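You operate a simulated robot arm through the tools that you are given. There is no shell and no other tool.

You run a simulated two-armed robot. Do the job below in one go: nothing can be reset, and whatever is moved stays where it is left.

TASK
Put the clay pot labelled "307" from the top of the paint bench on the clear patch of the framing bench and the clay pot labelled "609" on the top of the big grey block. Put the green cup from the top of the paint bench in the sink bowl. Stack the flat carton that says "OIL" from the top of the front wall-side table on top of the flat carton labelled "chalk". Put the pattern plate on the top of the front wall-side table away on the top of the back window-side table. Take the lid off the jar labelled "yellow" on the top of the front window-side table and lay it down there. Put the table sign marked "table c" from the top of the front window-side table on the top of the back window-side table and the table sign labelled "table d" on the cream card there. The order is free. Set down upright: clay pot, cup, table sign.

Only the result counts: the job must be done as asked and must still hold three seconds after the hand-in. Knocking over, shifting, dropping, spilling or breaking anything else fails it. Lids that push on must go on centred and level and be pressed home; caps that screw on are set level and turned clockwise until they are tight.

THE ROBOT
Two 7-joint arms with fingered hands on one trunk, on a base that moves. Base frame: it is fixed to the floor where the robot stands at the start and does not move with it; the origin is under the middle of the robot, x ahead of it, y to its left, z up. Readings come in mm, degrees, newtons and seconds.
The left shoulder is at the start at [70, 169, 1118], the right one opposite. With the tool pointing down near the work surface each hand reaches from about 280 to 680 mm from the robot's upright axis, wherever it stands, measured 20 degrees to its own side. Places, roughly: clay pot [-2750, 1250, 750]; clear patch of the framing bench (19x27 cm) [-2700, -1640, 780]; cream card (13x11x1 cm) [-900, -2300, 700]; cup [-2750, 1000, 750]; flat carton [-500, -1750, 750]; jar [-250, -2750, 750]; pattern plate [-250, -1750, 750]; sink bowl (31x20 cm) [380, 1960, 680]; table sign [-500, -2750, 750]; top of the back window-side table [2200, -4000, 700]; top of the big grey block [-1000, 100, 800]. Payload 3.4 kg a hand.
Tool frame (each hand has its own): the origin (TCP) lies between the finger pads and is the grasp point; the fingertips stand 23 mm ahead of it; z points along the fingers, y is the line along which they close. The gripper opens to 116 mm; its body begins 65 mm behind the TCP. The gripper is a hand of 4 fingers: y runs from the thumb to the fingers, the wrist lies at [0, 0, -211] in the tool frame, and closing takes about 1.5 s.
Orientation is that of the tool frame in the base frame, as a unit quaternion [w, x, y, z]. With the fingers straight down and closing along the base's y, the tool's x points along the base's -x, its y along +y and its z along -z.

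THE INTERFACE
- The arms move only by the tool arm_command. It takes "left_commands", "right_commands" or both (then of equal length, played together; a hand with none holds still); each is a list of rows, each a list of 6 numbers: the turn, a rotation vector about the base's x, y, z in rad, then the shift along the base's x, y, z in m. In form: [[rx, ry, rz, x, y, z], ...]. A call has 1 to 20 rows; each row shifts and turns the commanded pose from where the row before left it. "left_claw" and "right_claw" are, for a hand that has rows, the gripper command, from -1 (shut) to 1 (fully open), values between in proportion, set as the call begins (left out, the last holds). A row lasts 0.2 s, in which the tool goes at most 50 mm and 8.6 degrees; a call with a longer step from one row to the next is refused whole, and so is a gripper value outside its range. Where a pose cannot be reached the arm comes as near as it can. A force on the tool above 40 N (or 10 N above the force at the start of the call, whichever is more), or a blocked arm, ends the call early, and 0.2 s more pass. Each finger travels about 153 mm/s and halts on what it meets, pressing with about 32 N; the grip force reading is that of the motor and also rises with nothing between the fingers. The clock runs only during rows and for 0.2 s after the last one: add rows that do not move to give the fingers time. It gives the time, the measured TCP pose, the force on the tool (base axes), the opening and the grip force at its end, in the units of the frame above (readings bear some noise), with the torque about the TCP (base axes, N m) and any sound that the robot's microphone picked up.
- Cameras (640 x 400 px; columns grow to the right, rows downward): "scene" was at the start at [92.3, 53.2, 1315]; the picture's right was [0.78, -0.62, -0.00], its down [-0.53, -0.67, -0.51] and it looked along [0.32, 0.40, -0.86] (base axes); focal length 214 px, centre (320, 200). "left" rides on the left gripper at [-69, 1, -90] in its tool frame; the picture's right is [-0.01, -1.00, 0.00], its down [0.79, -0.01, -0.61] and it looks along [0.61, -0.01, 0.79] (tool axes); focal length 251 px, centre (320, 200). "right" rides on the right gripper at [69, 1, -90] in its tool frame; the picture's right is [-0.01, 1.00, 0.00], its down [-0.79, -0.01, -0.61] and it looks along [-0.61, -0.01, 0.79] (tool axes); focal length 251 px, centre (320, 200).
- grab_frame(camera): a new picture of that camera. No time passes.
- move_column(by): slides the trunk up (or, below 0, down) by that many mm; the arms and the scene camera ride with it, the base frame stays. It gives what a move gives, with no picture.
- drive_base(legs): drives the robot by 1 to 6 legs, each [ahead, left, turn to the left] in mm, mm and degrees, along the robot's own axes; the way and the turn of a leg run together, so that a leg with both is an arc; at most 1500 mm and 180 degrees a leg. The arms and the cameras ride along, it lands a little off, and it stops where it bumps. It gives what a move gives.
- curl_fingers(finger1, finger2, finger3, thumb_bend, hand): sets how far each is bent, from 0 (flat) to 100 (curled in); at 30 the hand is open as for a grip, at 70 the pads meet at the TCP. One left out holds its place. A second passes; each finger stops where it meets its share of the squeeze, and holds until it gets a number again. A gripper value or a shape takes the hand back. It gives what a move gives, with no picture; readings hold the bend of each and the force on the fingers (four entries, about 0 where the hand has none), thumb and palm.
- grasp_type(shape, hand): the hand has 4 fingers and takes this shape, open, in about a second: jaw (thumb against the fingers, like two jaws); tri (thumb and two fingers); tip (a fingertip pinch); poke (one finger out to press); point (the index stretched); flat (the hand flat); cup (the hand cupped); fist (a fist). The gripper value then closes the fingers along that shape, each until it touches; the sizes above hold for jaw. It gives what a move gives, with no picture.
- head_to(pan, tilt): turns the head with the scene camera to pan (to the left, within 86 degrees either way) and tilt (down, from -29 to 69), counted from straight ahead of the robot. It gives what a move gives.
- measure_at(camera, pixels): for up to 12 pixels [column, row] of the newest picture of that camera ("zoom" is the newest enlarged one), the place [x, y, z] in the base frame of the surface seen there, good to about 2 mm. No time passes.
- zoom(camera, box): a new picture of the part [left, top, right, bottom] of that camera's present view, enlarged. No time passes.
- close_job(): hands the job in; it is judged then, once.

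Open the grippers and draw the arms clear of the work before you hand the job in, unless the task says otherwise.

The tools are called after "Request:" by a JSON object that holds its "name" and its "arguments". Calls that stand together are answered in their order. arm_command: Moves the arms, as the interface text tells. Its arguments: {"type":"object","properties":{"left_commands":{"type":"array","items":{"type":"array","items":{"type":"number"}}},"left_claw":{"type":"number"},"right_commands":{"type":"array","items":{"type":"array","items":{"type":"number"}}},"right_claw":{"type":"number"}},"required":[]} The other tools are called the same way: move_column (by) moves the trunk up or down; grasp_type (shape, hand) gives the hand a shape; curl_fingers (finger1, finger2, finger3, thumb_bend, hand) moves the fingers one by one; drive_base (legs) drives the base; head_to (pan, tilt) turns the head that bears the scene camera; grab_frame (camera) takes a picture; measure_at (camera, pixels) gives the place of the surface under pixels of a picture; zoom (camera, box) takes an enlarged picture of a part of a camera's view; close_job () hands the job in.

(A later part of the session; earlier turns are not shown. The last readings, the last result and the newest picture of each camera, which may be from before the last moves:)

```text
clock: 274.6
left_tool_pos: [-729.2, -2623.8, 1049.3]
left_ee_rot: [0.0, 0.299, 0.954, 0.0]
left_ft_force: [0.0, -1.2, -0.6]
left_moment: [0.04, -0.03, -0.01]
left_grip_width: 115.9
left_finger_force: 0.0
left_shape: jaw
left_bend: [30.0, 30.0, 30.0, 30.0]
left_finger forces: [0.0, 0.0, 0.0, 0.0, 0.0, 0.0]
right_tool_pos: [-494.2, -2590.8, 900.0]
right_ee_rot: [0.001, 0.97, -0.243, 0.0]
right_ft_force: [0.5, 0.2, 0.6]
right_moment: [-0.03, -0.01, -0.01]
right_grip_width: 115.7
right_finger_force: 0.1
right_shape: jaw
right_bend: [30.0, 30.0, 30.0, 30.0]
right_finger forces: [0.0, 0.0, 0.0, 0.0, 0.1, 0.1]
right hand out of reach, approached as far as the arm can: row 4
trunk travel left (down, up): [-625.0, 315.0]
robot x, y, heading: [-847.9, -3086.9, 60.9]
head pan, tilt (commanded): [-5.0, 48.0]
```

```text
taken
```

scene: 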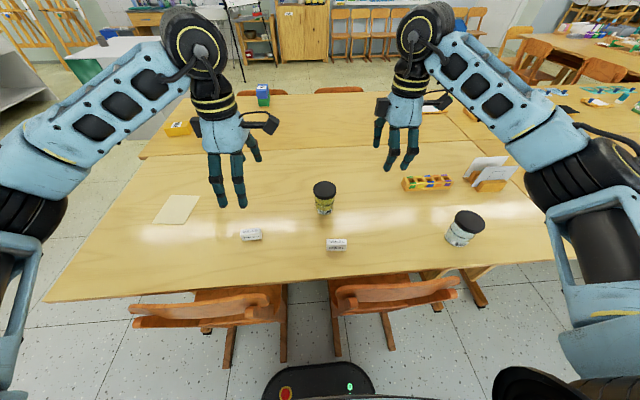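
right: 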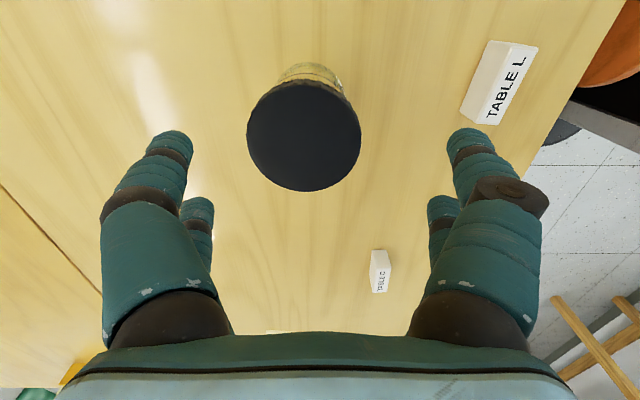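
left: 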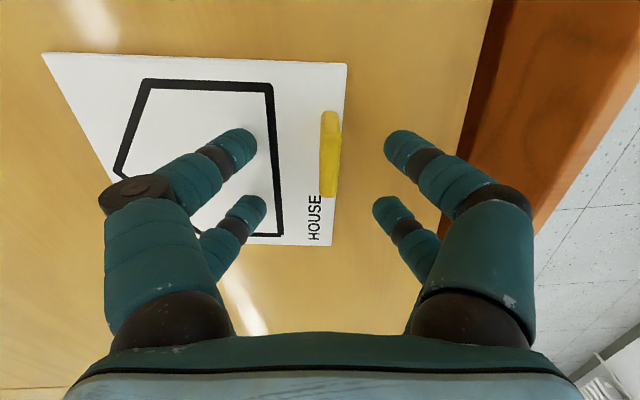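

The arm is at its reach limit here (7 mm short). I raise the right hand and turn the robot +27° so the right shoulder comes nearer, backing off slightly from the chairs.

Request:
{"name": "arm_command", "arguments": {"right_commands": [[0, 0, 0, 0.004, -0.02, 0.04], [0, 0, 0, 0.004, -0.02, 0.045], [0, 0, 0, 0, -0.02, 0.045], [0, 0, 0, 0, 0, 0.01], [0, 0, 0, 0, 0, 0]]}}

Request:
{"name": "drive_base", "arguments": {"legs": [[-25, 0, 0], [0, 0, 27]]}}

Request:
{"name": "head_to", "arguments": {"pan": -30, "tilt": 48}}

Request:
{"name": "grab_frame", "arguments": {"camera": "scene"}}

```text
clock: 275.8
left_tool_pos: [-728.3, -2623.8, 1049.9]
left_ee_rot: [0.0, 0.299, 0.954, 0.0]
left_ft_force: [-0.5, 0.6, 0.8]
left_moment: [-0.01, 0.03, -0.02]
left_grip_width: 115.8
left_finger_force: 0.1
left_shape: jaw
left_bend: [30.0, 30.0, 30.0, 30.0]
left_finger forces: [0.1, 0.0, 0.0, 0.1, 0.0, 0.0]
right_tool_pos: [-485.1, -2647.0, 1038.9]
right_ee_rot: [0.0, 0.97, -0.243, -0.001]
right_ft_force: [0.2, -0.3, 0.0]
right_moment: [0.0, 0.03, 0.02]
right_grip_width: 116.0
right_finger_force: 0.1
right_shape: jaw
right_bend: [30.0, 30.0, 30.0, 30.0]
right_finger forces: [0.0, 0.1, 0.0, 0.0, 0.0, 0.0]
trunk travel left (down, up): [-625.0, 315.0]
robot x, y, heading: [-846.6, -3087.8, 61.2]
head pan, tilt (commanded): [-5.0, 48.0]
```

```text
clock: 278.0
left_tool_pos: [-962.6, -2643.4, 1049.2]
left_ee_rot: [-0.001, 0.07, 0.998, 0.0]
left_ft_force: [-0.4, 0.6, 0.1]
left_moment: [0.01, 0.03, 0.0]
left_grip_width: 115.8
left_finger_force: 0.1
left_shape: jaw
left_bend: [30.0, 30.0, 30.0, 30.0]
left_finger forces: [0.1, 0.0, 0.0, 0.0, 0.1, 0.0]
right_tool_pos: [-734.9, -2555.0, 1038.1]
right_ee_rot: [-0.001, 1.0, -0.012, 0.0]
right_ft_force: [-0.2, 0.6, 0.5]
right_moment: [-0.02, -0.02, -0.02]
right_grip_width: 115.9
right_finger_force: 0.1
right_shape: jaw
right_bend: [30.0, 30.0, 30.0, 30.0]
right_finger forces: [0.0, 0.1, 0.1, 0.0, 0.0, 0.1]
trunk travel left (down, up): [-625.0, 315.0]
robot x, y, heading: [-859.9, -3109.0, 88.1]
head pan, tilt (commanded): [-5.0, 48.0]
```

```text
clock: 278.9
left_tool_pos: [-962.7, -2642.9, 1050.6]
left_ee_rot: [0.0, 0.071, 0.997, -0.001]
left_ft_force: [0.4, 0.0, 0.3]
left_moment: [-0.01, 0.01, -0.02]
left_grip_width: 116.1
left_finger_force: 0.0
left_shape: jaw
left_bend: [30.0, 30.0, 30.0, 30.0]
left_finger forces: [0.0, 0.0, 0.1, 0.0, 0.0, 0.0]
right_tool_pos: [-734.0, -2554.5, 1039.8]
right_ee_rot: [0.0, 1.0, -0.011, 0.0]
right_ft_force: [0.1, -0.5, -0.7]
right_moment: [0.01, 0.03, 0.0]
right_grip_width: 115.8
right_finger_force: 0.0
right_shape: jaw
right_bend: [30.0, 30.0, 30.0, 30.0]
right_finger forces: [0.1, 0.0, 0.0, 0.1, 0.0, 0.0]
trunk travel left (down, up): [-625.0, 315.0]
robot x, y, heading: [-858.7, -3111.2, 88.0]
head pan, tilt (commanded): [-30.0, 48.0]
```

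```text
taken
```

scene: 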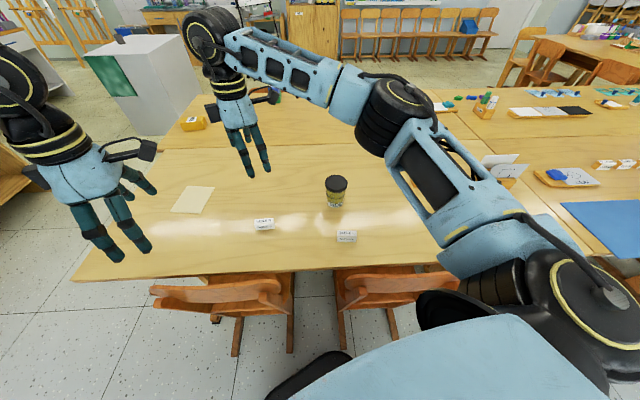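

Now the lid is 501 mm from the right shoulder, comfortable. I move the right hand over it again and down to z≈900.

Request:
{"name": "arm_command", "arguments": {"right_commands": [[0, 0, 0, 0.0401, -0.0048, 0], [0, 0, 0, 0.0401, -0.0048, 0], [0, 0, 0, 0.0401, -0.0048, 0], [0, 0, 0, 0.0401, -0.0048, 0], [0, 0, 0, 0.0401, -0.0048, 0], [0, 0, 0, 0.0401, -0.0048, 0], [0, 0, 0, 0, 0, -0.05], [0, 0, 0, 0, 0, -0.05], [0, 0, 0, 0, 0, -0.04], [0, 0, 0, 0, 0, 0], [0, 0, 0, 0, 0, 0]]}}

Request:
{"name": "grab_frame", "arguments": {"camera": "right"}}

```text
clock: 281.3
left_tool_pos: [-963.0, -2643.5, 1049.7]
left_ee_rot: [0.0, 0.07, 0.998, 0.0]
left_ft_force: [0.0, -0.5, -0.3]
left_moment: [0.02, -0.02, 0.03]
left_grip_width: 115.8
left_finger_force: 0.1
left_shape: jaw
left_bend: [30.0, 30.0, 30.0, 30.0]
left_finger forces: [0.0, 0.1, 0.0, 0.0, 0.1, 0.0]
right_tool_pos: [-494.5, -2584.0, 899.0]
right_ee_rot: [0.0, 1.0, -0.011, -0.001]
right_ft_force: [-0.1, -0.4, 0.2]
right_moment: [0.02, -0.01, 0.04]
right_grip_width: 115.7
right_finger_force: 0.0
right_shape: jaw
right_bend: [30.0, 30.0, 30.0, 30.0]
right_finger forces: [0.1, 0.1, 0.1, 0.0, 0.0, 0.1]
trunk travel left (down, up): [-625.0, 315.0]
robot x, y, heading: [-857.0, -3113.8, 88.2]
head pan, tilt (commanded): [-30.0, 48.0]
```

```text
taken
```

right: 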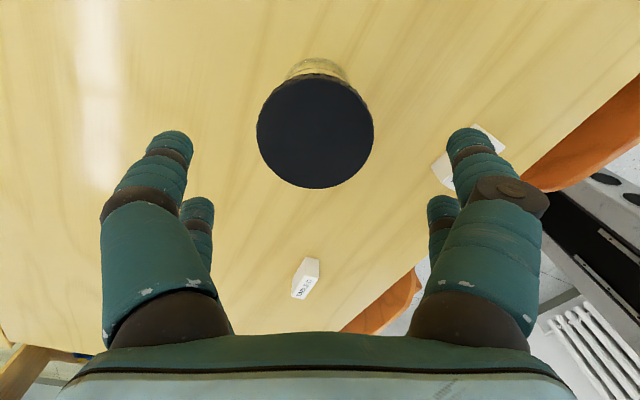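

The lid is centred in view (outline rows 73–188 as expected). I lower to z≈848 so the fingertips meet the rim only.

Request:
{"name": "arm_command", "arguments": {"right_commands": [[0, 0, 0, 0.001, 0.0015, -0.03], [0, 0, 0, 0, 0, -0.02], [0, 0, 0, 0, 0, 0], [0, 0, 0, 0, 0, 0]]}}

Request:
{"name": "grab_frame", "arguments": {"camera": "right"}}

Request:
{"name": "zoom", "arguments": {"camera": "scene", "box": [280, 120, 400, 220]}}

```text
clock: 282.3
left_tool_pos: [-962.6, -2643.2, 1049.6]
left_ee_rot: [0.001, 0.071, 0.997, -0.001]
left_ft_force: [-0.6, -0.3, -0.1]
left_moment: [-0.02, -0.01, 0.01]
left_grip_width: 116.0
left_finger_force: 0.1
left_shape: jaw
left_bend: [30.0, 30.0, 30.0, 30.0]
left_finger forces: [0.0, 0.0, 0.1, 0.0, 0.0, 0.1]
right_tool_pos: [-493.5, -2580.7, 850.2]
right_ee_rot: [0.0, 1.0, -0.011, -0.001]
right_ft_force: [0.2, -0.6, -0.6]
right_moment: [0.02, 0.02, -0.03]
right_grip_width: 115.9
right_finger_force: 0.0
right_shape: jaw
right_bend: [30.0, 30.0, 30.0, 30.0]
right_finger forces: [0.0, 0.0, 0.1, 0.0, 0.0, 0.0]
trunk travel left (down, up): [-625.0, 315.0]
robot x, y, heading: [-858.0, -3109.3, 87.8]
head pan, tilt (commanded): [-30.0, 48.0]
```

```text
taken
```

right: 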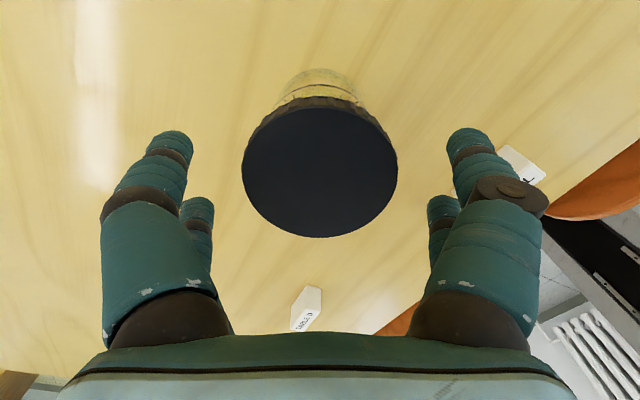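

```text
4.00 times, centred on (340, 170) of scene
```

zoom: 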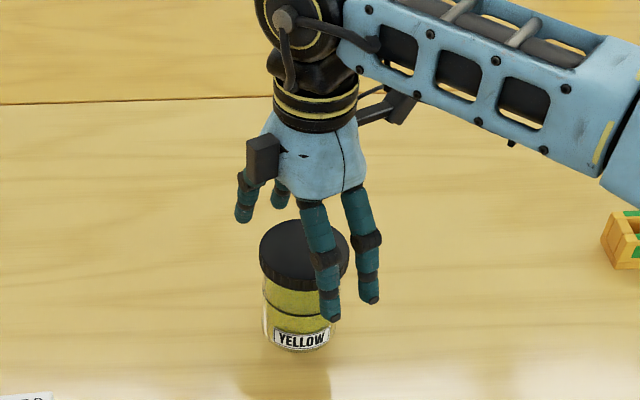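

The lid is centred at column 320. I close the right hand on the rim.

Request:
{"name": "arm_command", "arguments": {"right_commands": [[0, 0, 0, 0, 0, -0.001], [0, 0, 0, 0, 0, 0], [0, 0, 0, 0, 0, 0], [0, 0, 0, 0, 0, 0], [0, 0, 0, 0, 0, 0], [0, 0, 0, 0, 0, 0], [0, 0, 0, 0, 0, 0], [0, 0, 0, 0, 0, 0]], "right_claw": -1}}

Request:
{"name": "grab_frame", "arguments": {"camera": "right"}}

Request:
{"name": "zoom", "arguments": {"camera": "scene", "box": [280, 120, 400, 220]}}

```text
clock: 284.1
left_tool_pos: [-963.5, -2643.9, 1049.5]
left_ee_rot: [0.0, 0.071, 0.997, 0.0]
left_ft_force: [-0.1, 0.5, 0.4]
left_moment: [-0.01, 0.0, 0.0]
left_grip_width: 115.6
left_finger_force: 0.0
left_shape: jaw
left_bend: [30.0, 30.0, 30.0, 30.0]
left_finger forces: [0.0, 0.1, 0.1, 0.1, 0.1, 0.1]
right_tool_pos: [-493.6, -2582.2, 847.5]
right_ee_rot: [-0.001, 1.0, -0.012, 0.0]
right_ft_force: [-0.1, 1.1, -1.7]
right_moment: [0.06, 0.02, -0.01]
right_grip_width: 56.9
right_finger_force: 31.9
right_shape: jaw
right_bend: [73.0, 73.0, 73.0, 75.0]
right_finger forces: [31.5, 31.3, 30.4, 0.0, 30.1, 0.0]
trunk travel left (down, up): [-625.0, 315.0]
robot x, y, heading: [-860.7, -3113.4, 87.8]
head pan, tilt (commanded): [-30.0, 48.0]
```

```text
taken
```

right: 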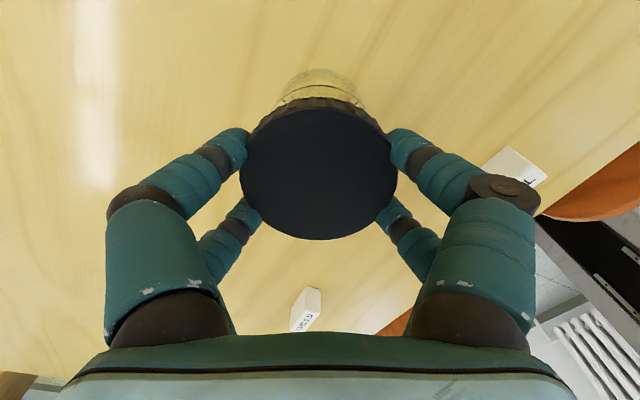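

```text
4.00 times, centred on (340, 170) of scene
```

zoom: 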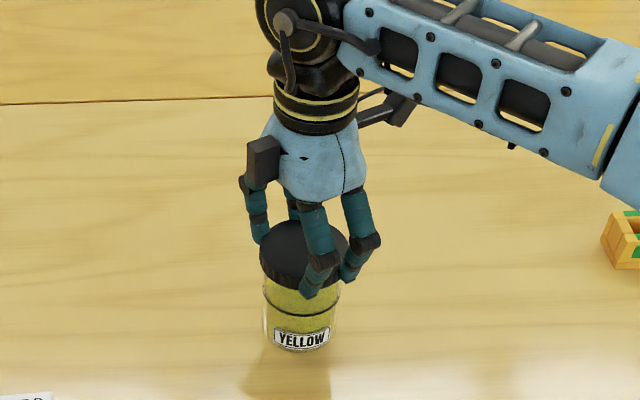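

All four fingers grip the rim. I pull up 1.5 mm at a time and read the force.

Request:
{"name": "arm_command", "arguments": {"right_commands": [[0, 0, 0, 0, 0, 0.0015], [0, 0, 0, 0, 0, 0], [0, 0, 0, 0, 0, 0]]}}

Request:
{"name": "arm_command", "arguments": {"right_commands": [[0, 0, 0, 0, 0, 0.0015], [0, 0, 0, 0, 0, 0], [0, 0, 0, 0, 0, 0]]}}

Request:
{"name": "zoom", "arguments": {"camera": "scene", "box": [300, 150, 380, 220]}}

```text
clock: 284.9
left_tool_pos: [-963.1, -2642.3, 1049.6]
left_ee_rot: [0.001, 0.07, 0.998, 0.001]
left_ft_force: [0.3, 0.0, -0.7]
left_moment: [-0.01, 0.01, 0.0]
left_grip_width: 115.9
left_finger_force: 0.1
left_shape: jaw
left_bend: [30.0, 30.0, 30.0, 30.0]
left_finger forces: [0.0, 0.0, 0.0, 0.0, 0.0, 0.0]
right_tool_pos: [-493.6, -2580.6, 849.6]
right_ee_rot: [0.001, 1.0, -0.011, -0.001]
right_ft_force: [-0.8, 0.2, -1.6]
right_moment: [0.01, 0.02, -0.05]
right_grip_width: 56.9
right_finger_force: 32.0
right_shape: jaw
right_bend: [73.0, 73.0, 73.0, 75.0]
right_finger forces: [31.7, 31.4, 30.3, 0.0, 30.1, 0.0]
trunk travel left (down, up): [-625.0, 315.0]
robot x, y, heading: [-859.7, -3112.7, 88.1]
head pan, tilt (commanded): [-30.0, 48.0]
```

```text
clock: 285.7
left_tool_pos: [-962.5, -2643.1, 1050.4]
left_ee_rot: [0.0, 0.071, 0.997, 0.0]
left_ft_force: [-0.5, 0.6, -0.6]
left_moment: [0.03, 0.01, 0.02]
left_grip_width: 116.0
left_finger_force: 0.1
left_shape: jaw
left_bend: [30.0, 30.0, 30.0, 30.0]
left_finger forces: [0.1, 0.1, 0.0, 0.0, 0.1, 0.1]
right_tool_pos: [-492.3, -2581.9, 851.0]
right_ee_rot: [0.0, 1.0, -0.012, -0.002]
right_ft_force: [0.3, 0.0, -3.4]
right_moment: [0.0, -0.02, 0.01]
right_grip_width: 56.4
right_finger_force: 32.2
right_shape: jaw
right_bend: [73.0, 73.0, 73.0, 75.0]
right_finger forces: [31.8, 31.3, 30.4, 0.0, 30.2, 0.0]
trunk travel left (down, up): [-625.0, 315.0]
robot x, y, heading: [-859.4, -3112.2, 87.8]
head pan, tilt (commanded): [-30.0, 48.0]
```

```text
5.71 times, centred on (340, 185) of scene
```

zoom: 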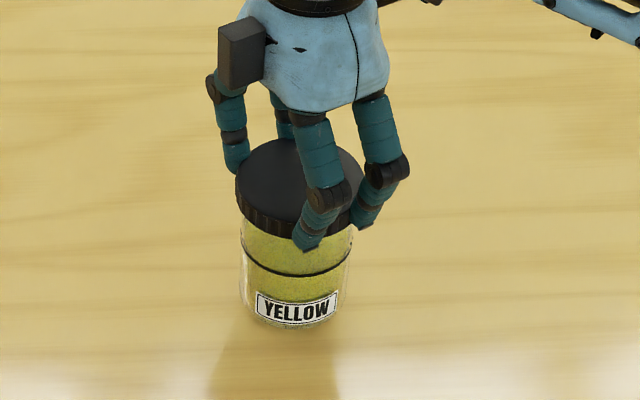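

The pull is 3.4 N now. I check whether the jar itself has left the table by measuring its lower edge.

Request:
{"name": "measure_at", "arguments": {"camera": "zoom", "pixels": [[295, 305], [295, 318], [290, 326], [300, 330], [300, 160], [270, 215], [262, 225], [280, 340]]}}

Request:
{"name": "arm_command", "arguments": {"right_commands": [[0, 0, 0, 0, 0, 0.0015], [0, 0, 0, 0, 0, 0], [0, 0, 0, 0, 0, 0]]}}

Request:
{"name": "zoom", "arguments": {"camera": "scene", "box": [300, 150, 380, 220]}}

```text
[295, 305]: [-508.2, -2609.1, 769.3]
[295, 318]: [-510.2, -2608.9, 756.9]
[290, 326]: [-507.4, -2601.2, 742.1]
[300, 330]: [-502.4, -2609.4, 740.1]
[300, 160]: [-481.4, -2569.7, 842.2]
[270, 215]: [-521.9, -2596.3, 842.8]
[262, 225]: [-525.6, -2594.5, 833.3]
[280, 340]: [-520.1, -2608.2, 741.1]
```

```text
clock: 286.5
left_tool_pos: [-962.3, -2643.4, 1049.2]
left_ee_rot: [0.0, 0.07, 0.998, -0.001]
left_ft_force: [-0.3, 0.0, -0.4]
left_moment: [-0.02, -0.01, -0.01]
left_grip_width: 116.1
left_finger_force: 0.1
left_shape: jaw
left_bend: [30.0, 30.0, 30.0, 30.0]
left_finger forces: [0.0, 0.0, 0.0, 0.0, 0.1, 0.0]
right_tool_pos: [-491.3, -2582.7, 852.2]
right_ee_rot: [0.0, 1.0, -0.011, -0.001]
right_ft_force: [0.0, 0.8, -3.3]
right_moment: [0.0, 0.02, 0.01]
right_grip_width: 57.1
right_finger_force: 32.0
right_shape: jaw
right_bend: [73.0, 73.0, 73.0, 75.0]
right_finger forces: [31.7, 31.2, 30.3, 0.0, 30.2, 0.0]
trunk travel left (down, up): [-625.0, 315.0]
robot x, y, heading: [-854.2, -3108.4, 87.8]
head pan, tilt (commanded): [-30.0, 48.0]
```

```text
5.71 times, centred on (340, 185) of scene
```

zoom: 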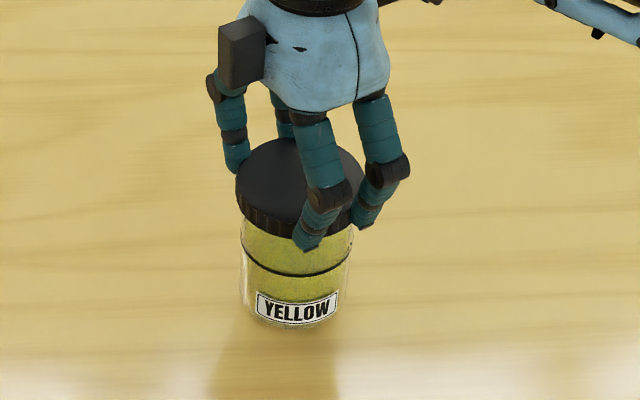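

The pull stays at 3.3 N – the jar hangs on its lid and has lifted ~2 mm. I set it straight back down.

Request:
{"name": "arm_command", "arguments": {"right_commands": [[0, 0, 0, 0, 0, -0.002], [0, 0, 0, 0, 0, 0], [0, 0, 0, 0, 0, -0.0015], [0, 0, 0, 0, 0, 0], [0, 0, 0, 0, 0, 0]]}}

Request:
{"name": "arm_command", "arguments": {"right_commands": [[0, 0, 0, 0, 0, -0.0015], [0, 0, 0, 0, 0, 0], [0, 0, 0, 0, 0, 0]]}}

```text
clock: 287.7
left_tool_pos: [-962.7, -2642.7, 1049.3]
left_ee_rot: [0.0, 0.07, 0.998, 0.0]
left_ft_force: [0.0, -0.2, 0.1]
left_moment: [-0.01, 0.0, -0.01]
left_grip_width: 115.8
left_finger_force: 0.0
left_shape: jaw
left_bend: [30.0, 30.0, 30.0, 30.0]
left_finger forces: [0.0, 0.0, 0.0, 0.0, 0.0, 0.1]
right_tool_pos: [-493.5, -2582.7, 849.1]
right_ee_rot: [0.0, 1.0, -0.012, -0.001]
right_ft_force: [0.1, -0.2, -3.1]
right_moment: [0.0, -0.01, 0.01]
right_grip_width: 57.1
right_finger_force: 31.4
right_shape: jaw
right_bend: [73.0, 73.0, 73.0, 75.0]
right_finger forces: [31.7, 31.3, 30.4, 0.0, 30.2, 0.0]
trunk travel left (down, up): [-625.0, 315.0]
robot x, y, heading: [-856.6, -3110.8, 88.2]
head pan, tilt (commanded): [-30.0, 48.0]
```

```text
clock: 288.5
left_tool_pos: [-962.7, -2642.8, 1049.7]
left_ee_rot: [0.0, 0.072, 0.997, 0.0]
left_ft_force: [-0.3, 0.8, -0.2]
left_moment: [0.01, 0.0, 0.0]
left_grip_width: 115.8
left_finger_force: 0.0
left_shape: jaw
left_bend: [30.0, 30.0, 30.0, 30.0]
left_finger forces: [0.0, 0.0, 0.1, 0.0, 0.0, 0.0]
right_tool_pos: [-493.9, -2583.9, 847.8]
right_ee_rot: [0.0, 1.0, -0.011, -0.001]
right_ft_force: [0.8, -0.1, 0.4]
right_moment: [0.08, 0.02, -0.01]
right_grip_width: 56.8
right_finger_force: 32.2
right_shape: jaw
right_bend: [73.0, 73.0, 73.0, 75.0]
right_finger forces: [31.8, 31.5, 30.4, 0.1, 30.2, 0.1]
trunk travel left (down, up): [-625.0, 315.0]
robot x, y, heading: [-856.1, -3112.3, 88.0]
head pan, tilt (commanded): [-30.0, 48.0]
```

The jar is back on the table. I press lightly (~1 mm) and test-twist the lid 12° counter-clockwise to learn whether it is threaded.

Request:
{"name": "arm_command", "arguments": {"right_commands": [[0, 0, 0, 0, 0, -0.001], [0, 0, 0, 0, 0, 0], [0, 0, 0.07, 0, 0, 0], [0, 0, 0.07, 0, 0, 0], [0, 0, 0.07, 0, 0, 0], [0, 0, 0, 0, 0, 0]]}}

Request:
{"name": "zoom", "arguments": {"camera": "scene", "box": [300, 150, 380, 220]}}

```text
clock: 289.9
left_tool_pos: [-962.8, -2643.6, 1049.6]
left_ee_rot: [0.0, 0.071, 0.997, 0.0]
left_ft_force: [-1.0, -0.1, 0.7]
left_moment: [-0.03, -0.01, -0.03]
left_grip_width: 116.1
left_finger_force: 0.1
left_shape: jaw
left_bend: [30.0, 30.0, 30.0, 30.0]
left_finger forces: [0.0, 0.0, 0.0, 0.1, 0.2, 0.0]
right_tool_pos: [-493.8, -2582.5, 846.7]
right_ee_rot: [-0.001, 0.995, 0.095, -0.001]
right_ft_force: [1.0, 0.4, 4.9]
right_moment: [0.14, 0.02, -0.03]
right_grip_width: 56.9
right_finger_force: 31.9
right_shape: jaw
right_bend: [73.0, 73.0, 73.0, 75.0]
right_finger forces: [32.2, 31.5, 30.6, 0.0, 30.7, 0.0]
trunk travel left (down, up): [-625.0, 315.0]
robot x, y, heading: [-858.7, -3112.8, 88.1]
head pan, tilt (commanded): [-30.0, 48.0]
```

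```text
5.71 times, centred on (340, 185) of scene
```

zoom: 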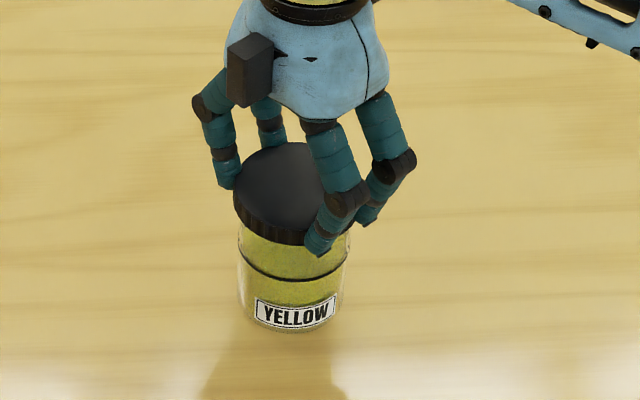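

The label did not turn (it stays at ~(296,315)), so the lid turns on the jar with little torque: it's a threaded lid. I keep unscrewing counter-clockwise and watch the vertical force.

Request:
{"name": "arm_command", "arguments": {"right_commands": [[0, 0, 0.1, 0, 0, 0.0003], [0, 0, 0.1, 0, 0, 0.0003], [0, 0, 0.1, 0, 0, 0.0003], [0, 0, 0.1, 0, 0, 0.0003], [0, 0, 0, 0, 0, 0]]}}

Request:
{"name": "zoom", "arguments": {"camera": "scene", "box": [300, 150, 380, 220]}}

```text
clock: 291.1
left_tool_pos: [-962.1, -2643.7, 1050.4]
left_ee_rot: [-0.001, 0.071, 0.997, 0.001]
left_ft_force: [-0.1, 0.3, 0.4]
left_moment: [0.02, -0.01, 0.01]
left_grip_width: 115.8
left_finger_force: 0.1
left_shape: jaw
left_bend: [30.0, 30.0, 30.0, 30.0]
left_finger forces: [0.0, 0.0, 0.0, 0.0, 0.0, 0.0]
right_tool_pos: [-494.2, -2582.6, 846.7]
right_ee_rot: [0.001, 0.957, 0.289, -0.001]
right_ft_force: [0.1, 0.9, 1.9]
right_moment: [0.15, 0.08, -0.03]
right_grip_width: 56.9
right_finger_force: 31.9
right_shape: jaw
right_bend: [73.0, 73.0, 73.0, 75.0]
right_finger forces: [32.1, 31.7, 30.8, 0.0, 30.8, 0.1]
trunk travel left (down, up): [-625.0, 315.0]
robot x, y, heading: [-859.5, -3113.6, 88.1]
head pan, tilt (commanded): [-30.0, 48.0]
```

```text
5.71 times, centred on (340, 185) of scene
```

zoom: 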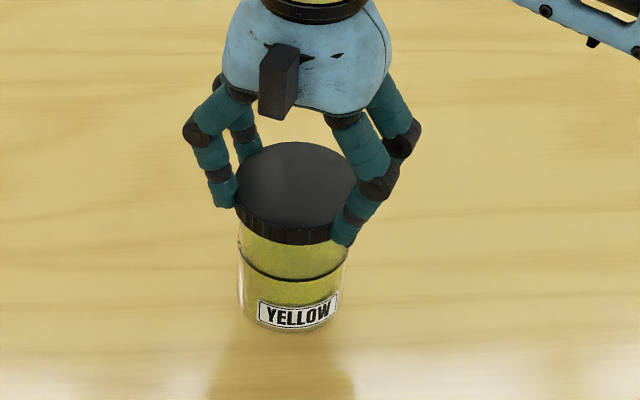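

The lid keeps turning with almost no torque. I continue 23° more and see whether the wrist still follows.

Request:
{"name": "arm_command", "arguments": {"right_commands": [[0, 0, 0.1, 0, 0, 0], [0, 0, 0.1, 0, 0, 0], [0, 0, 0.1, 0, 0, 0], [0, 0, 0.1, 0, 0, 0], [0, 0, 0, 0, 0, 0]]}}

Request:
{"name": "zoom", "arguments": {"camera": "scene", "box": [300, 150, 380, 220]}}

```text
clock: 292.3
left_tool_pos: [-961.7, -2642.6, 1047.9]
left_ee_rot: [0.0, 0.071, 0.997, 0.0]
left_ft_force: [0.2, -0.1, -0.1]
left_moment: [-0.02, -0.02, 0.01]
left_grip_width: 115.8
left_finger_force: 0.1
left_shape: jaw
left_bend: [30.0, 30.0, 30.0, 30.0]
left_finger forces: [0.0, 0.0, 0.1, 0.0, 0.0, 0.1]
right_tool_pos: [-493.8, -2582.4, 847.9]
right_ee_rot: [0.0, 0.88, 0.475, -0.001]
right_ft_force: [-1.1, 1.0, 0.0]
right_moment: [0.04, 0.11, -0.01]
right_grip_width: 56.8
right_finger_force: 32.2
right_shape: jaw
right_bend: [73.0, 73.0, 73.0, 75.0]
right_finger forces: [31.9, 31.6, 30.8, 0.0, 30.7, 0.0]
trunk travel left (down, up): [-625.0, 315.0]
robot x, y, heading: [-860.6, -3114.9, 87.8]
head pan, tilt (commanded): [-30.0, 48.0]
```

```text
5.71 times, centred on (340, 185) of scene
```

zoom: 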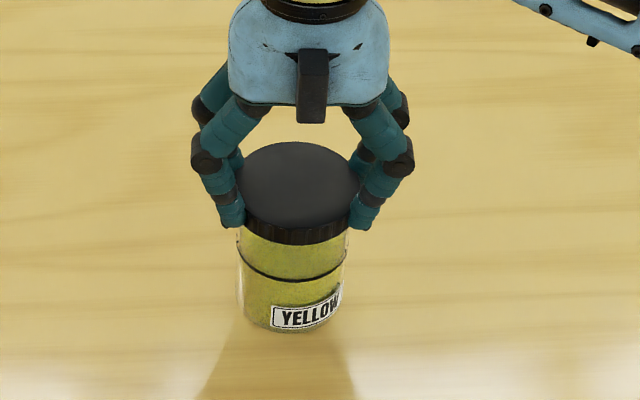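

The jar began turning with the lid once my downward press faded; so I need to keep ~10 N of press. I measure the lid top now, then release, turn the hand back 180° and regrasp.

Request:
{"name": "measure_at", "arguments": {"camera": "zoom", "pixels": [[300, 180], [290, 200], [310, 160], [300, 225], [300, 240], [260, 180], [340, 180], [300, 325]]}}

Request:
{"name": "arm_command", "arguments": {"right_commands": [[0, 0, 0, 0, 0, 0], [0, 0, 0, 0, 0, 0], [0, 0, 0, 0, 0, 0], [0, 0, 0, 0, 0, 0], [0, 0, 0, 0, 0, 0], [0, 0, 0, 0, 0, 0]], "right_claw": 1}}

Request:
{"name": "grab_frame", "arguments": {"camera": "right"}}

Request:
{"name": "zoom", "arguments": {"camera": "scene", "box": [300, 150, 380, 220]}}

```text
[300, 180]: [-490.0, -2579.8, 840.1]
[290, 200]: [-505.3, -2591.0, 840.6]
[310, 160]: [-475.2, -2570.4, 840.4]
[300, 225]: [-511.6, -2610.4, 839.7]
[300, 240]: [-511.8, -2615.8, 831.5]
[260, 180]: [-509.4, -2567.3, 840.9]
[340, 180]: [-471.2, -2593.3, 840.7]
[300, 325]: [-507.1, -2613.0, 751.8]
```

```text
clock: 293.7
left_tool_pos: [-962.7, -2642.0, 1050.9]
left_ee_rot: [0.0, 0.071, 0.997, 0.0]
left_ft_force: [-0.4, -0.2, -0.6]
left_moment: [-0.01, -0.03, -0.05]
left_grip_width: 115.9
left_finger_force: 0.1
left_shape: jaw
left_bend: [30.0, 30.0, 30.0, 30.0]
left_finger forces: [0.1, 0.0, 0.1, 0.0, 0.0, 0.0]
right_tool_pos: [-494.3, -2583.3, 847.9]
right_ee_rot: [0.001, 0.88, 0.474, -0.001]
right_ft_force: [-0.8, -0.1, 0.0]
right_moment: [0.02, -0.01, 0.03]
right_grip_width: 115.8
right_finger_force: 0.1
right_shape: jaw
right_bend: [30.0, 30.0, 30.0, 30.0]
right_finger forces: [0.0, 0.0, 0.1, 0.1, 0.1, 0.1]
trunk travel left (down, up): [-625.0, 315.0]
robot x, y, heading: [-856.9, -3113.6, 88.0]
head pan, tilt (commanded): [-30.0, 48.0]
```

```text
taken
```

right: 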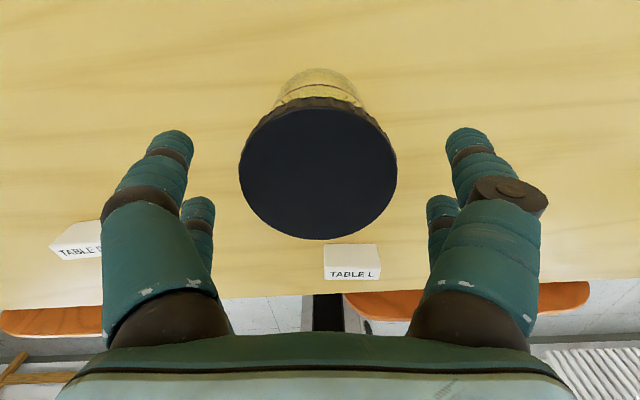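

```text
5.71 times, centred on (340, 185) of scene
```

zoom: 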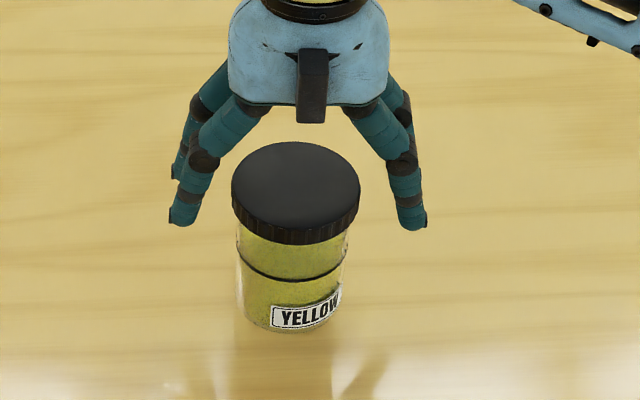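

The lid is about 1 mm higher than before. I turn the open hand back 170° clockwise around the lid.

Request:
{"name": "arm_command", "arguments": {"right_commands": [[0, 0, -0.149, 0, 0, 0], [0, 0, -0.149, 0, 0, 0], [0, 0, -0.149, 0, 0, 0], [0, 0, -0.149, 0, 0, 0], [0, 0, -0.149, 0, 0, 0], [0, 0, -0.149, 0, 0, 0], [0, 0, -0.149, 0, 0, 0], [0, 0, -0.149, 0, 0, 0], [0, 0, -0.149, 0, 0, 0], [0, 0, -0.149, 0, 0, 0], [0, 0, -0.149, 0, 0, 0], [0, 0, -0.149, 0, 0, 0], [0, 0, -0.149, 0, 0, 0], [0, 0, -0.149, 0, 0, 0], [0, 0, -0.149, 0, 0, 0], [0, 0, -0.149, 0, 0, 0], [0, 0, -0.149, 0, 0, 0], [0, 0, -0.149, 0, 0, 0], [0, 0, -0.149, 0, 0, 0], [0, 0, 0, 0, 0, 0]]}}

Request:
{"name": "grab_frame", "arguments": {"camera": "right"}}

Request:
{"name": "zoom", "arguments": {"camera": "scene", "box": [300, 150, 380, 220]}}

```text
clock: 297.9
left_tool_pos: [-961.8, -2643.4, 1050.2]
left_ee_rot: [0.0, 0.07, 0.998, 0.0]
left_ft_force: [-0.5, -0.4, 0.7]
left_moment: [0.0, -0.01, -0.01]
left_grip_width: 115.9
left_finger_force: 0.0
left_shape: jaw
left_bend: [30.0, 30.0, 30.0, 30.0]
left_finger forces: [0.1, 0.1, 0.0, 0.1, 0.1, 0.0]
right_tool_pos: [-493.0, -2581.7, 848.6]
right_ee_rot: [0.001, -0.603, 0.798, 0.0]
right_ft_force: [0.4, -0.2, -0.4]
right_moment: [0.05, 0.01, -0.02]
right_grip_width: 115.8
right_finger_force: 0.0
right_shape: jaw
right_bend: [30.0, 30.0, 30.0, 30.0]
right_finger forces: [0.1, 0.0, 0.1, 0.0, 0.1, 0.1]
trunk travel left (down, up): [-625.0, 315.0]
robot x, y, heading: [-856.5, -3110.7, 87.7]
head pan, tilt (commanded): [-30.0, 48.0]
```

```text
taken
```

right: 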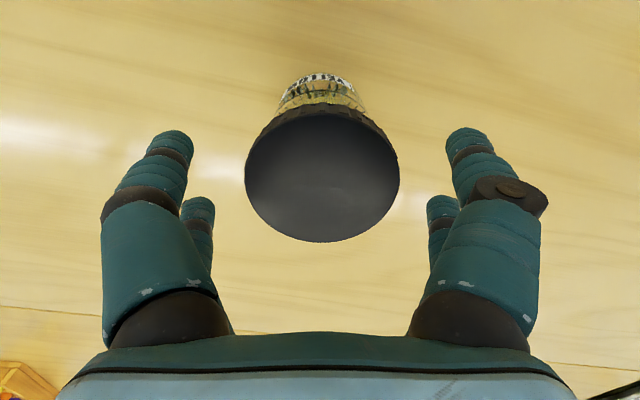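

```text
5.71 times, centred on (340, 185) of scene
```

zoom: 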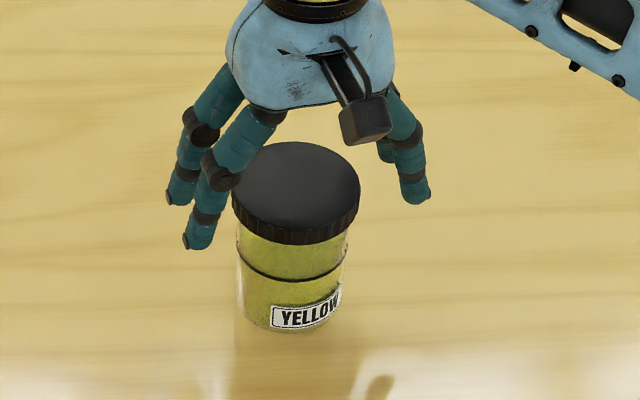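

The label stayed; the hand is now at −14° from neutral. I close on the rim again.

Request:
{"name": "arm_command", "arguments": {"right_commands": [[0, 0, 0, 0, 0, 0], [0, 0, 0, 0, 0, 0], [0, 0, 0, 0, 0, 0], [0, 0, 0, 0, 0, 0], [0, 0, 0, 0, 0, 0], [0, 0, 0, 0, 0, 0], [0, 0, 0, 0, 0, 0]], "right_claw": -1}}

Request:
{"name": "arm_command", "arguments": {"right_commands": [[0, 0, 0, 0, 0, -0.0015], [0, 0, 0, 0, 0, 0], [0, 0, 0, 0, 0, 0]]}}

```text
clock: 299.5
left_tool_pos: [-962.5, -2642.6, 1049.1]
left_ee_rot: [-0.001, 0.071, 0.997, -0.001]
left_ft_force: [-0.9, -0.6, 0.3]
left_moment: [0.01, 0.02, -0.02]
left_grip_width: 116.0
left_finger_force: 0.2
left_shape: jaw
left_bend: [30.0, 30.0, 30.0, 30.0]
left_finger forces: [0.0, 0.0, 0.0, 0.0, 0.1, 0.0]
right_tool_pos: [-493.8, -2582.6, 848.0]
right_ee_rot: [0.0, -0.604, 0.797, 0.0]
right_ft_force: [-0.2, 0.2, 0.6]
right_moment: [0.04, 0.01, 0.02]
right_grip_width: 55.7
right_finger_force: 31.9
right_shape: jaw
right_bend: [73.0, 72.0, 72.0, 76.0]
right_finger forces: [30.9, 31.5, 30.2, 0.1, 30.3, 0.1]
trunk travel left (down, up): [-625.0, 315.0]
robot x, y, heading: [-858.0, -3112.1, 88.1]
head pan, tilt (commanded): [-30.0, 48.0]
```

```text
clock: 300.3
left_tool_pos: [-962.1, -2642.3, 1049.0]
left_ee_rot: [0.0, 0.071, 0.997, 0.0]
left_ft_force: [-0.2, 0.5, 0.6]
left_moment: [0.01, -0.02, -0.01]
left_grip_width: 115.8
left_finger_force: 0.1
left_shape: jaw
left_bend: [30.0, 30.0, 30.0, 30.0]
left_finger forces: [0.0, 0.1, 0.1, 0.0, 0.0, 0.1]
right_tool_pos: [-492.8, -2582.3, 848.3]
right_ee_rot: [0.0, -0.604, 0.797, 0.001]
right_ft_force: [0.1, 2.3, 3.8]
right_moment: [0.05, 0.01, 0.04]
right_grip_width: 55.5
right_finger_force: 32.1
right_shape: jaw
right_bend: [73.0, 72.0, 72.0, 76.0]
right_finger forces: [31.0, 32.2, 30.7, 0.0, 30.3, 0.1]
trunk travel left (down, up): [-625.0, 315.0]
robot x, y, heading: [-860.9, -3110.7, 87.8]
head pan, tilt (commanded): [-30.0, 48.0]
```

I press a bit more and turn counter-clockwise 43°, watching label and force.

Request:
{"name": "arm_command", "arguments": {"right_commands": [[0, 0, 0, 0, 0, -0.001], [0, 0, 0, 0, 0, 0], [0, 0, 0.125, 0, 0, 0], [0, 0, 0.125, 0, 0, 0], [0, 0, 0.125, 0, 0, 0], [0, 0, 0.125, 0, 0, 0], [0, 0, 0.125, 0, 0, 0], [0, 0, 0.125, 0, 0, 0], [0, 0, 0, 0, 0, 0]]}}

Request:
{"name": "zoom", "arguments": {"camera": "scene", "box": [300, 150, 380, 220]}}

```text
clock: 302.3
left_tool_pos: [-963.9, -2645.6, 1050.7]
left_ee_rot: [0.002, 0.072, 0.997, 0.001]
left_ft_force: [0.1, -0.6, -0.1]
left_moment: [-0.01, 0.03, 0.04]
left_grip_width: 116.1
left_finger_force: 0.1
left_shape: jaw
left_bend: [30.0, 30.0, 30.0, 30.0]
left_finger forces: [0.0, 0.1, 0.0, 0.0, 0.0, 0.1]
right_tool_pos: [-494.3, -2583.0, 847.2]
right_ee_rot: [-0.002, 0.854, -0.52, 0.0]
right_ft_force: [2.1, 2.0, 18.3]
right_moment: [-0.04, -0.04, -0.04]
right_grip_width: 55.8
right_finger_force: 32.0
right_shape: jaw
right_bend: [73.0, 73.0, 72.0, 76.0]
right_finger forces: [31.8, 32.6, 32.4, 0.0, 33.1, 0.1]
trunk travel left (down, up): [-625.0, 315.0]
robot x, y, heading: [-861.5, -3111.1, 87.9]
head pan, tilt (commanded): [-30.0, 48.0]
```

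```text
5.71 times, centred on (340, 185) of scene
```

zoom: 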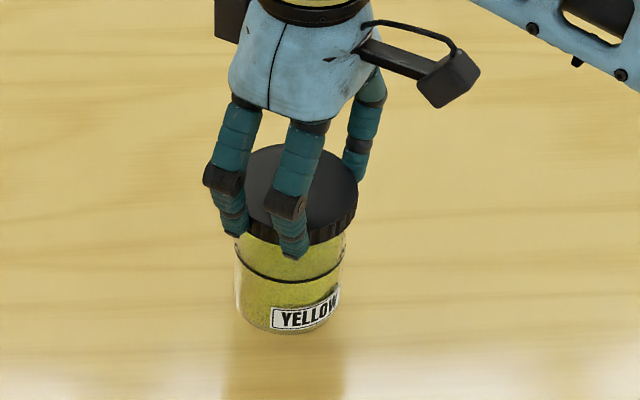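

The label stays put and the force rose to 18 N as the lid climbs. I continue 43° more with a slight rise.

Request:
{"name": "arm_command", "arguments": {"right_commands": [[0, 0, 0, 0, 0, 0.0008], [0, 0, 0.125, 0, 0, 0.0001], [0, 0, 0.125, 0, 0, 0.0001], [0, 0, 0.125, 0, 0, 0.0001], [0, 0, 0.125, 0, 0, 0.0001], [0, 0, 0.125, 0, 0, 0.0001], [0, 0, 0.125, 0, 0, 0.0001], [0, 0, 0, 0, 0, 0]]}}

Request:
{"name": "zoom", "arguments": {"camera": "scene", "box": [300, 150, 380, 220]}}

```text
clock: 304.1
left_tool_pos: [-963.3, -2643.8, 1050.0]
left_ee_rot: [0.001, 0.07, 0.998, 0.001]
left_ft_force: [-1.3, 0.6, 0.5]
left_moment: [0.03, 0.02, 0.01]
left_grip_width: 116.0
left_finger_force: 0.0
left_shape: jaw
left_bend: [30.0, 30.0, 30.0, 30.0]
left_finger forces: [0.1, 0.0, 0.0, 0.0, 0.1, 0.0]
right_tool_pos: [-493.0, -2584.0, 848.5]
right_ee_rot: [0.0, 0.985, -0.171, 0.0]
right_ft_force: [-0.9, -1.1, 5.2]
right_moment: [-0.01, 0.02, 0.01]
right_grip_width: 55.5
right_finger_force: 31.8
right_shape: jaw
right_bend: [73.0, 73.0, 72.0, 76.0]
right_finger forces: [32.9, 33.8, 31.7, 0.0, 31.6, 0.0]
trunk travel left (down, up): [-625.0, 315.0]
robot x, y, heading: [-859.7, -3113.3, 88.1]
head pan, tilt (commanded): [-30.0, 48.0]
```

```text
5.71 times, centred on (340, 185) of scene
```

zoom: 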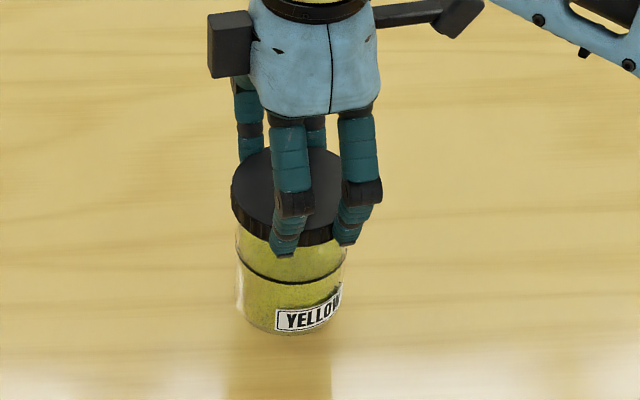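

Slight label drift as press dropped to 5 N. I press 0.8 mm more and turn another 50°.

Request:
{"name": "arm_command", "arguments": {"right_commands": [[0, 0, 0, 0, 0, -0.001], [0, 0, 0.125, 0, 0, 0], [0, 0, 0.125, 0, 0, 0], [0, 0, 0.125, 0, 0, 0], [0, 0, 0.125, 0, 0, 0], [0, 0, 0.125, 0, 0, 0], [0, 0, 0.125, 0, 0, 0], [0, 0, 0.125, 0, 0, 0], [0, 0, 0, 0, 0, 0]]}}

Request:
{"name": "zoom", "arguments": {"camera": "scene", "box": [300, 150, 380, 220]}}

```text
clock: 306.1
left_tool_pos: [-964.0, -2644.9, 1050.2]
left_ee_rot: [0.001, 0.071, 0.997, 0.001]
left_ft_force: [0.7, -0.6, 0.3]
left_moment: [-0.01, -0.02, -0.02]
left_grip_width: 116.1
left_finger_force: 0.0
left_shape: jaw
left_bend: [30.0, 30.0, 30.0, 30.0]
left_finger forces: [0.0, 0.1, 0.1, 0.0, 0.0, 0.0]
right_tool_pos: [-494.1, -2583.3, 848.0]
right_ee_rot: [-0.001, 0.965, 0.262, 0.0]
right_ft_force: [1.1, 6.4, 21.9]
right_moment: [0.14, 0.0, -0.03]
right_grip_width: 55.6
right_finger_force: 32.5
right_shape: jaw
right_bend: [73.0, 73.0, 72.0, 76.0]
right_finger forces: [32.4, 32.1, 32.1, 0.1, 34.8, 0.1]
trunk travel left (down, up): [-625.0, 315.0]
robot x, y, heading: [-856.9, -3114.3, 88.0]
head pan, tilt (commanded): [-30.0, 48.0]
```

```text
5.71 times, centred on (340, 185) of scene
```

zoom: 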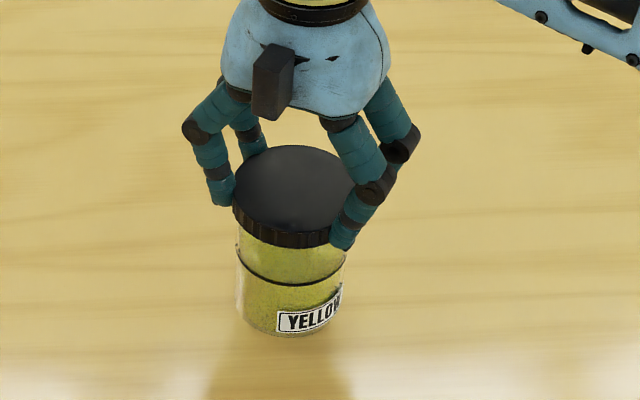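

The jar holds still under the press. I do another 25°, relax to a light press, and then try a small pull to see if the lid is already free.

Request:
{"name": "arm_command", "arguments": {"right_commands": [[0, 0, 0.125, 0, 0, 0], [0, 0, 0.125, 0, 0, 0], [0, 0, 0.125, 0, 0, 0], [0, 0, 0, 0, 0, 0.001], [0, 0, 0, 0, 0, 0.001], [0, 0, 0, 0, 0, 0]]}}

Request:
{"name": "arm_command", "arguments": {"right_commands": [[0, 0, 0, 0, 0, 0.0015], [0, 0, 0, 0, 0, 0], [0, 0, 0, 0, 0, 0.0015], [0, 0, 0, 0, 0, 0]]}}

```text
clock: 307.5
left_tool_pos: [-964.1, -2645.1, 1049.5]
left_ee_rot: [0.001, 0.071, 0.997, 0.001]
left_ft_force: [0.3, -0.3, -0.3]
left_moment: [-0.01, -0.03, 0.0]
left_grip_width: 115.8
left_finger_force: 0.0
left_shape: jaw
left_bend: [30.0, 30.0, 30.0, 30.0]
left_finger forces: [0.1, 0.0, 0.1, 0.0, 0.0, 0.1]
right_tool_pos: [-495.0, -2583.3, 848.1]
right_ee_rot: [0.001, 0.899, 0.438, -0.001]
right_ft_force: [-3.5, 2.2, 12.8]
right_moment: [0.18, 0.15, -0.02]
right_grip_width: 55.6
right_finger_force: 31.5
right_shape: jaw
right_bend: [73.0, 73.0, 72.0, 76.0]
right_finger forces: [31.7, 33.4, 32.9, 0.0, 33.7, 0.1]
trunk travel left (down, up): [-625.0, 315.0]
robot x, y, heading: [-857.5, -3112.5, 87.9]
head pan, tilt (commanded): [-30.0, 48.0]
```

```text
clock: 308.5
left_tool_pos: [-962.1, -2643.2, 1049.5]
left_ee_rot: [0.0, 0.07, 0.998, 0.001]
left_ft_force: [0.9, -0.5, -0.7]
left_moment: [-0.01, 0.04, 0.02]
left_grip_width: 115.8
left_finger_force: 0.0
left_shape: jaw
left_bend: [30.0, 30.0, 30.0, 30.0]
left_finger forces: [0.0, 0.0, 0.0, 0.1, 0.1, 0.0]
right_tool_pos: [-493.6, -2583.0, 849.9]
right_ee_rot: [0.001, 0.9, 0.437, -0.001]
right_ft_force: [-0.1, -0.3, 0.0]
right_moment: [0.02, -0.01, 0.01]
right_grip_width: 55.2
right_finger_force: 31.9
right_shape: jaw
right_bend: [73.0, 73.0, 72.0, 76.0]
right_finger forces: [32.8, 34.4, 32.4, 0.0, 32.5, 0.1]
trunk travel left (down, up): [-625.0, 315.0]
robot x, y, heading: [-859.1, -3110.2, 87.8]
head pan, tilt (commanded): [-30.0, 48.0]
```

Force is about zero at z 849.9. I pull up a little further to see whether only the lid comes.

Request:
{"name": "arm_command", "arguments": {"right_commands": [[0, 0, 0, 0, 0, 0.0015], [0, 0, 0, 0, 0, 0], [0, 0, 0, 0, 0, 0]]}}

Request:
{"name": "arm_command", "arguments": {"right_commands": [[0, 0, 0, 0, 0, 0.0015], [0, 0, 0, 0, 0, 0], [0, 0, 0, 0, 0, 0]]}}

Request:
{"name": "zoom", "arguments": {"camera": "scene", "box": [300, 150, 380, 220]}}

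```text
clock: 309.3
left_tool_pos: [-963.0, -2642.9, 1049.4]
left_ee_rot: [0.0, 0.07, 0.998, 0.0]
left_ft_force: [-0.2, 0.2, 0.2]
left_moment: [-0.01, 0.0, 0.01]
left_grip_width: 116.1
left_finger_force: 0.1
left_shape: jaw
left_bend: [30.0, 30.0, 30.0, 30.0]
left_finger forces: [0.0, 0.0, 0.0, 0.0, 0.1, 0.0]
right_tool_pos: [-492.6, -2582.6, 852.5]
right_ee_rot: [0.001, 0.899, 0.437, 0.0]
right_ft_force: [0.4, -0.8, -3.1]
right_moment: [-0.01, 0.0, 0.02]
right_grip_width: 55.2
right_finger_force: 32.1
right_shape: jaw
right_bend: [73.0, 73.0, 72.0, 76.0]
right_finger forces: [32.8, 34.4, 32.4, 0.0, 32.7, 0.0]
trunk travel left (down, up): [-625.0, 315.0]
robot x, y, heading: [-855.1, -3108.2, 88.0]
head pan, tilt (commanded): [-30.0, 48.0]
```

```text
clock: 310.1
left_tool_pos: [-963.3, -2642.9, 1049.2]
left_ee_rot: [0.001, 0.071, 0.997, 0.0]
left_ft_force: [-0.8, 0.9, 0.0]
left_moment: [-0.02, -0.02, 0.03]
left_grip_width: 116.2
left_finger_force: 0.1
left_shape: jaw
left_bend: [30.0, 30.0, 30.0, 30.0]
left_finger forces: [0.1, 0.0, 0.0, 0.1, 0.1, 0.0]
right_tool_pos: [-493.5, -2581.7, 853.0]
right_ee_rot: [0.001, 0.9, 0.437, -0.001]
right_ft_force: [0.3, -0.7, -2.5]
right_moment: [0.02, 0.01, 0.01]
right_grip_width: 55.1
right_finger_force: 32.0
right_shape: jaw
right_bend: [73.0, 73.0, 72.0, 76.0]
right_finger forces: [32.8, 34.5, 32.4, 0.0, 32.6, 0.0]
trunk travel left (down, up): [-625.0, 315.0]
robot x, y, heading: [-858.7, -3108.5, 88.1]
head pan, tilt (commanded): [-30.0, 48.0]
```

```text
5.71 times, centred on (340, 185) of scene
```

zoom: 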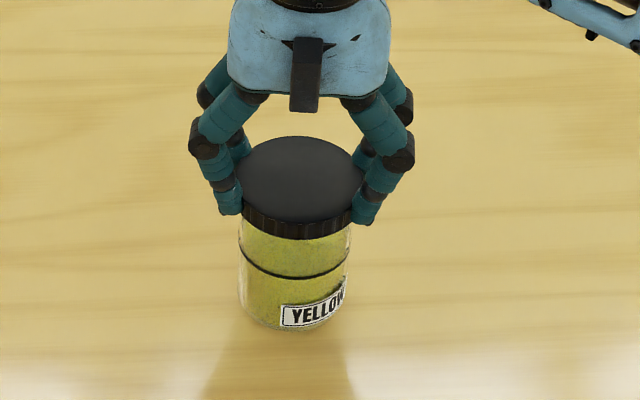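

The jar still hangs on the lid (−3 N), though the lid is ~2 mm higher on it. I set it down again, release, and turn the open hand back for another turn.

Request:
{"name": "arm_command", "arguments": {"right_commands": [[0, 0, 0, 0, 0, -0.002], [0, 0, 0, 0, 0, -0.001], [0, 0, 0, 0, 0, -0.001], [0, 0, 0, 0, 0, 0]]}}

Request:
{"name": "arm_command", "arguments": {"right_commands": [[0, 0, 0, 0, 0, 0], [0, 0, 0, 0, 0, 0], [0, 0, 0, 0, 0, 0], [0, 0, 0, 0, 0, 0], [0, 0, 0, 0, 0, 0], [0, 0, 0, 0, 0, 0]], "right_claw": 1}}

Request:
{"name": "zoom", "arguments": {"camera": "scene", "box": [300, 150, 380, 220]}}

```text
clock: 311.1
left_tool_pos: [-960.9, -2643.2, 1049.1]
left_ee_rot: [-0.001, 0.07, 0.998, 0.001]
left_ft_force: [-0.3, 0.0, 0.1]
left_moment: [0.03, -0.02, 0.03]
left_grip_width: 116.0
left_finger_force: 0.1
left_shape: jaw
left_bend: [30.0, 30.0, 30.0, 30.0]
left_finger forces: [0.0, 0.1, 0.0, 0.0, 0.1, 0.1]
right_tool_pos: [-492.1, -2581.3, 849.3]
right_ee_rot: [0.001, 0.899, 0.437, 0.0]
right_ft_force: [-1.1, -0.6, -0.2]
right_moment: [0.01, -0.02, 0.0]
right_grip_width: 55.2
right_finger_force: 31.9
right_shape: jaw
right_bend: [73.0, 73.0, 72.0, 76.0]
right_finger forces: [32.8, 34.6, 32.3, 0.0, 32.4, 0.0]
trunk travel left (down, up): [-625.0, 315.0]
robot x, y, heading: [-855.9, -3113.1, 88.2]
head pan, tilt (commanded): [-30.0, 48.0]
```

```text
clock: 312.5
left_tool_pos: [-962.0, -2643.6, 1048.6]
left_ee_rot: [-0.001, 0.071, 0.998, 0.0]
left_ft_force: [-0.3, 0.1, 0.8]
left_moment: [0.01, 0.01, 0.01]
left_grip_width: 116.1
left_finger_force: 0.0
left_shape: jaw
left_bend: [30.0, 30.0, 30.0, 30.0]
left_finger forces: [0.1, 0.1, 0.0, 0.0, 0.1, 0.0]
right_tool_pos: [-494.2, -2580.7, 850.1]
right_ee_rot: [0.001, 0.899, 0.437, -0.002]
right_ft_force: [-0.2, -0.2, 0.7]
right_moment: [0.0, -0.03, 0.0]
right_grip_width: 116.2
right_finger_force: 0.0
right_shape: jaw
right_bend: [30.0, 30.0, 30.0, 30.0]
right_finger forces: [0.0, 0.0, 0.0, 0.1, 0.0, 0.0]
trunk travel left (down, up): [-625.0, 315.0]
robot x, y, heading: [-854.6, -3111.2, 87.9]
head pan, tilt (commanded): [-30.0, 48.0]
```

```text
5.71 times, centred on (340, 185) of scene
```

zoom: 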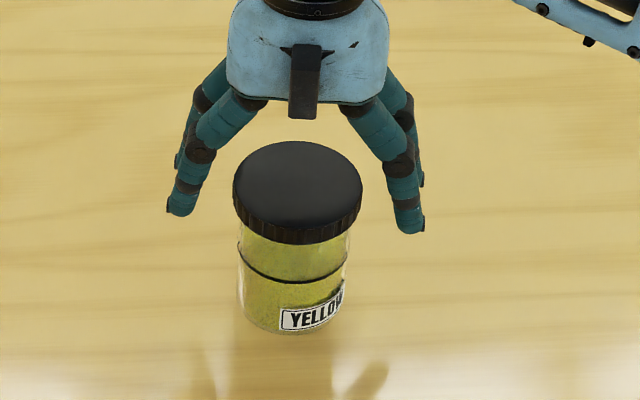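

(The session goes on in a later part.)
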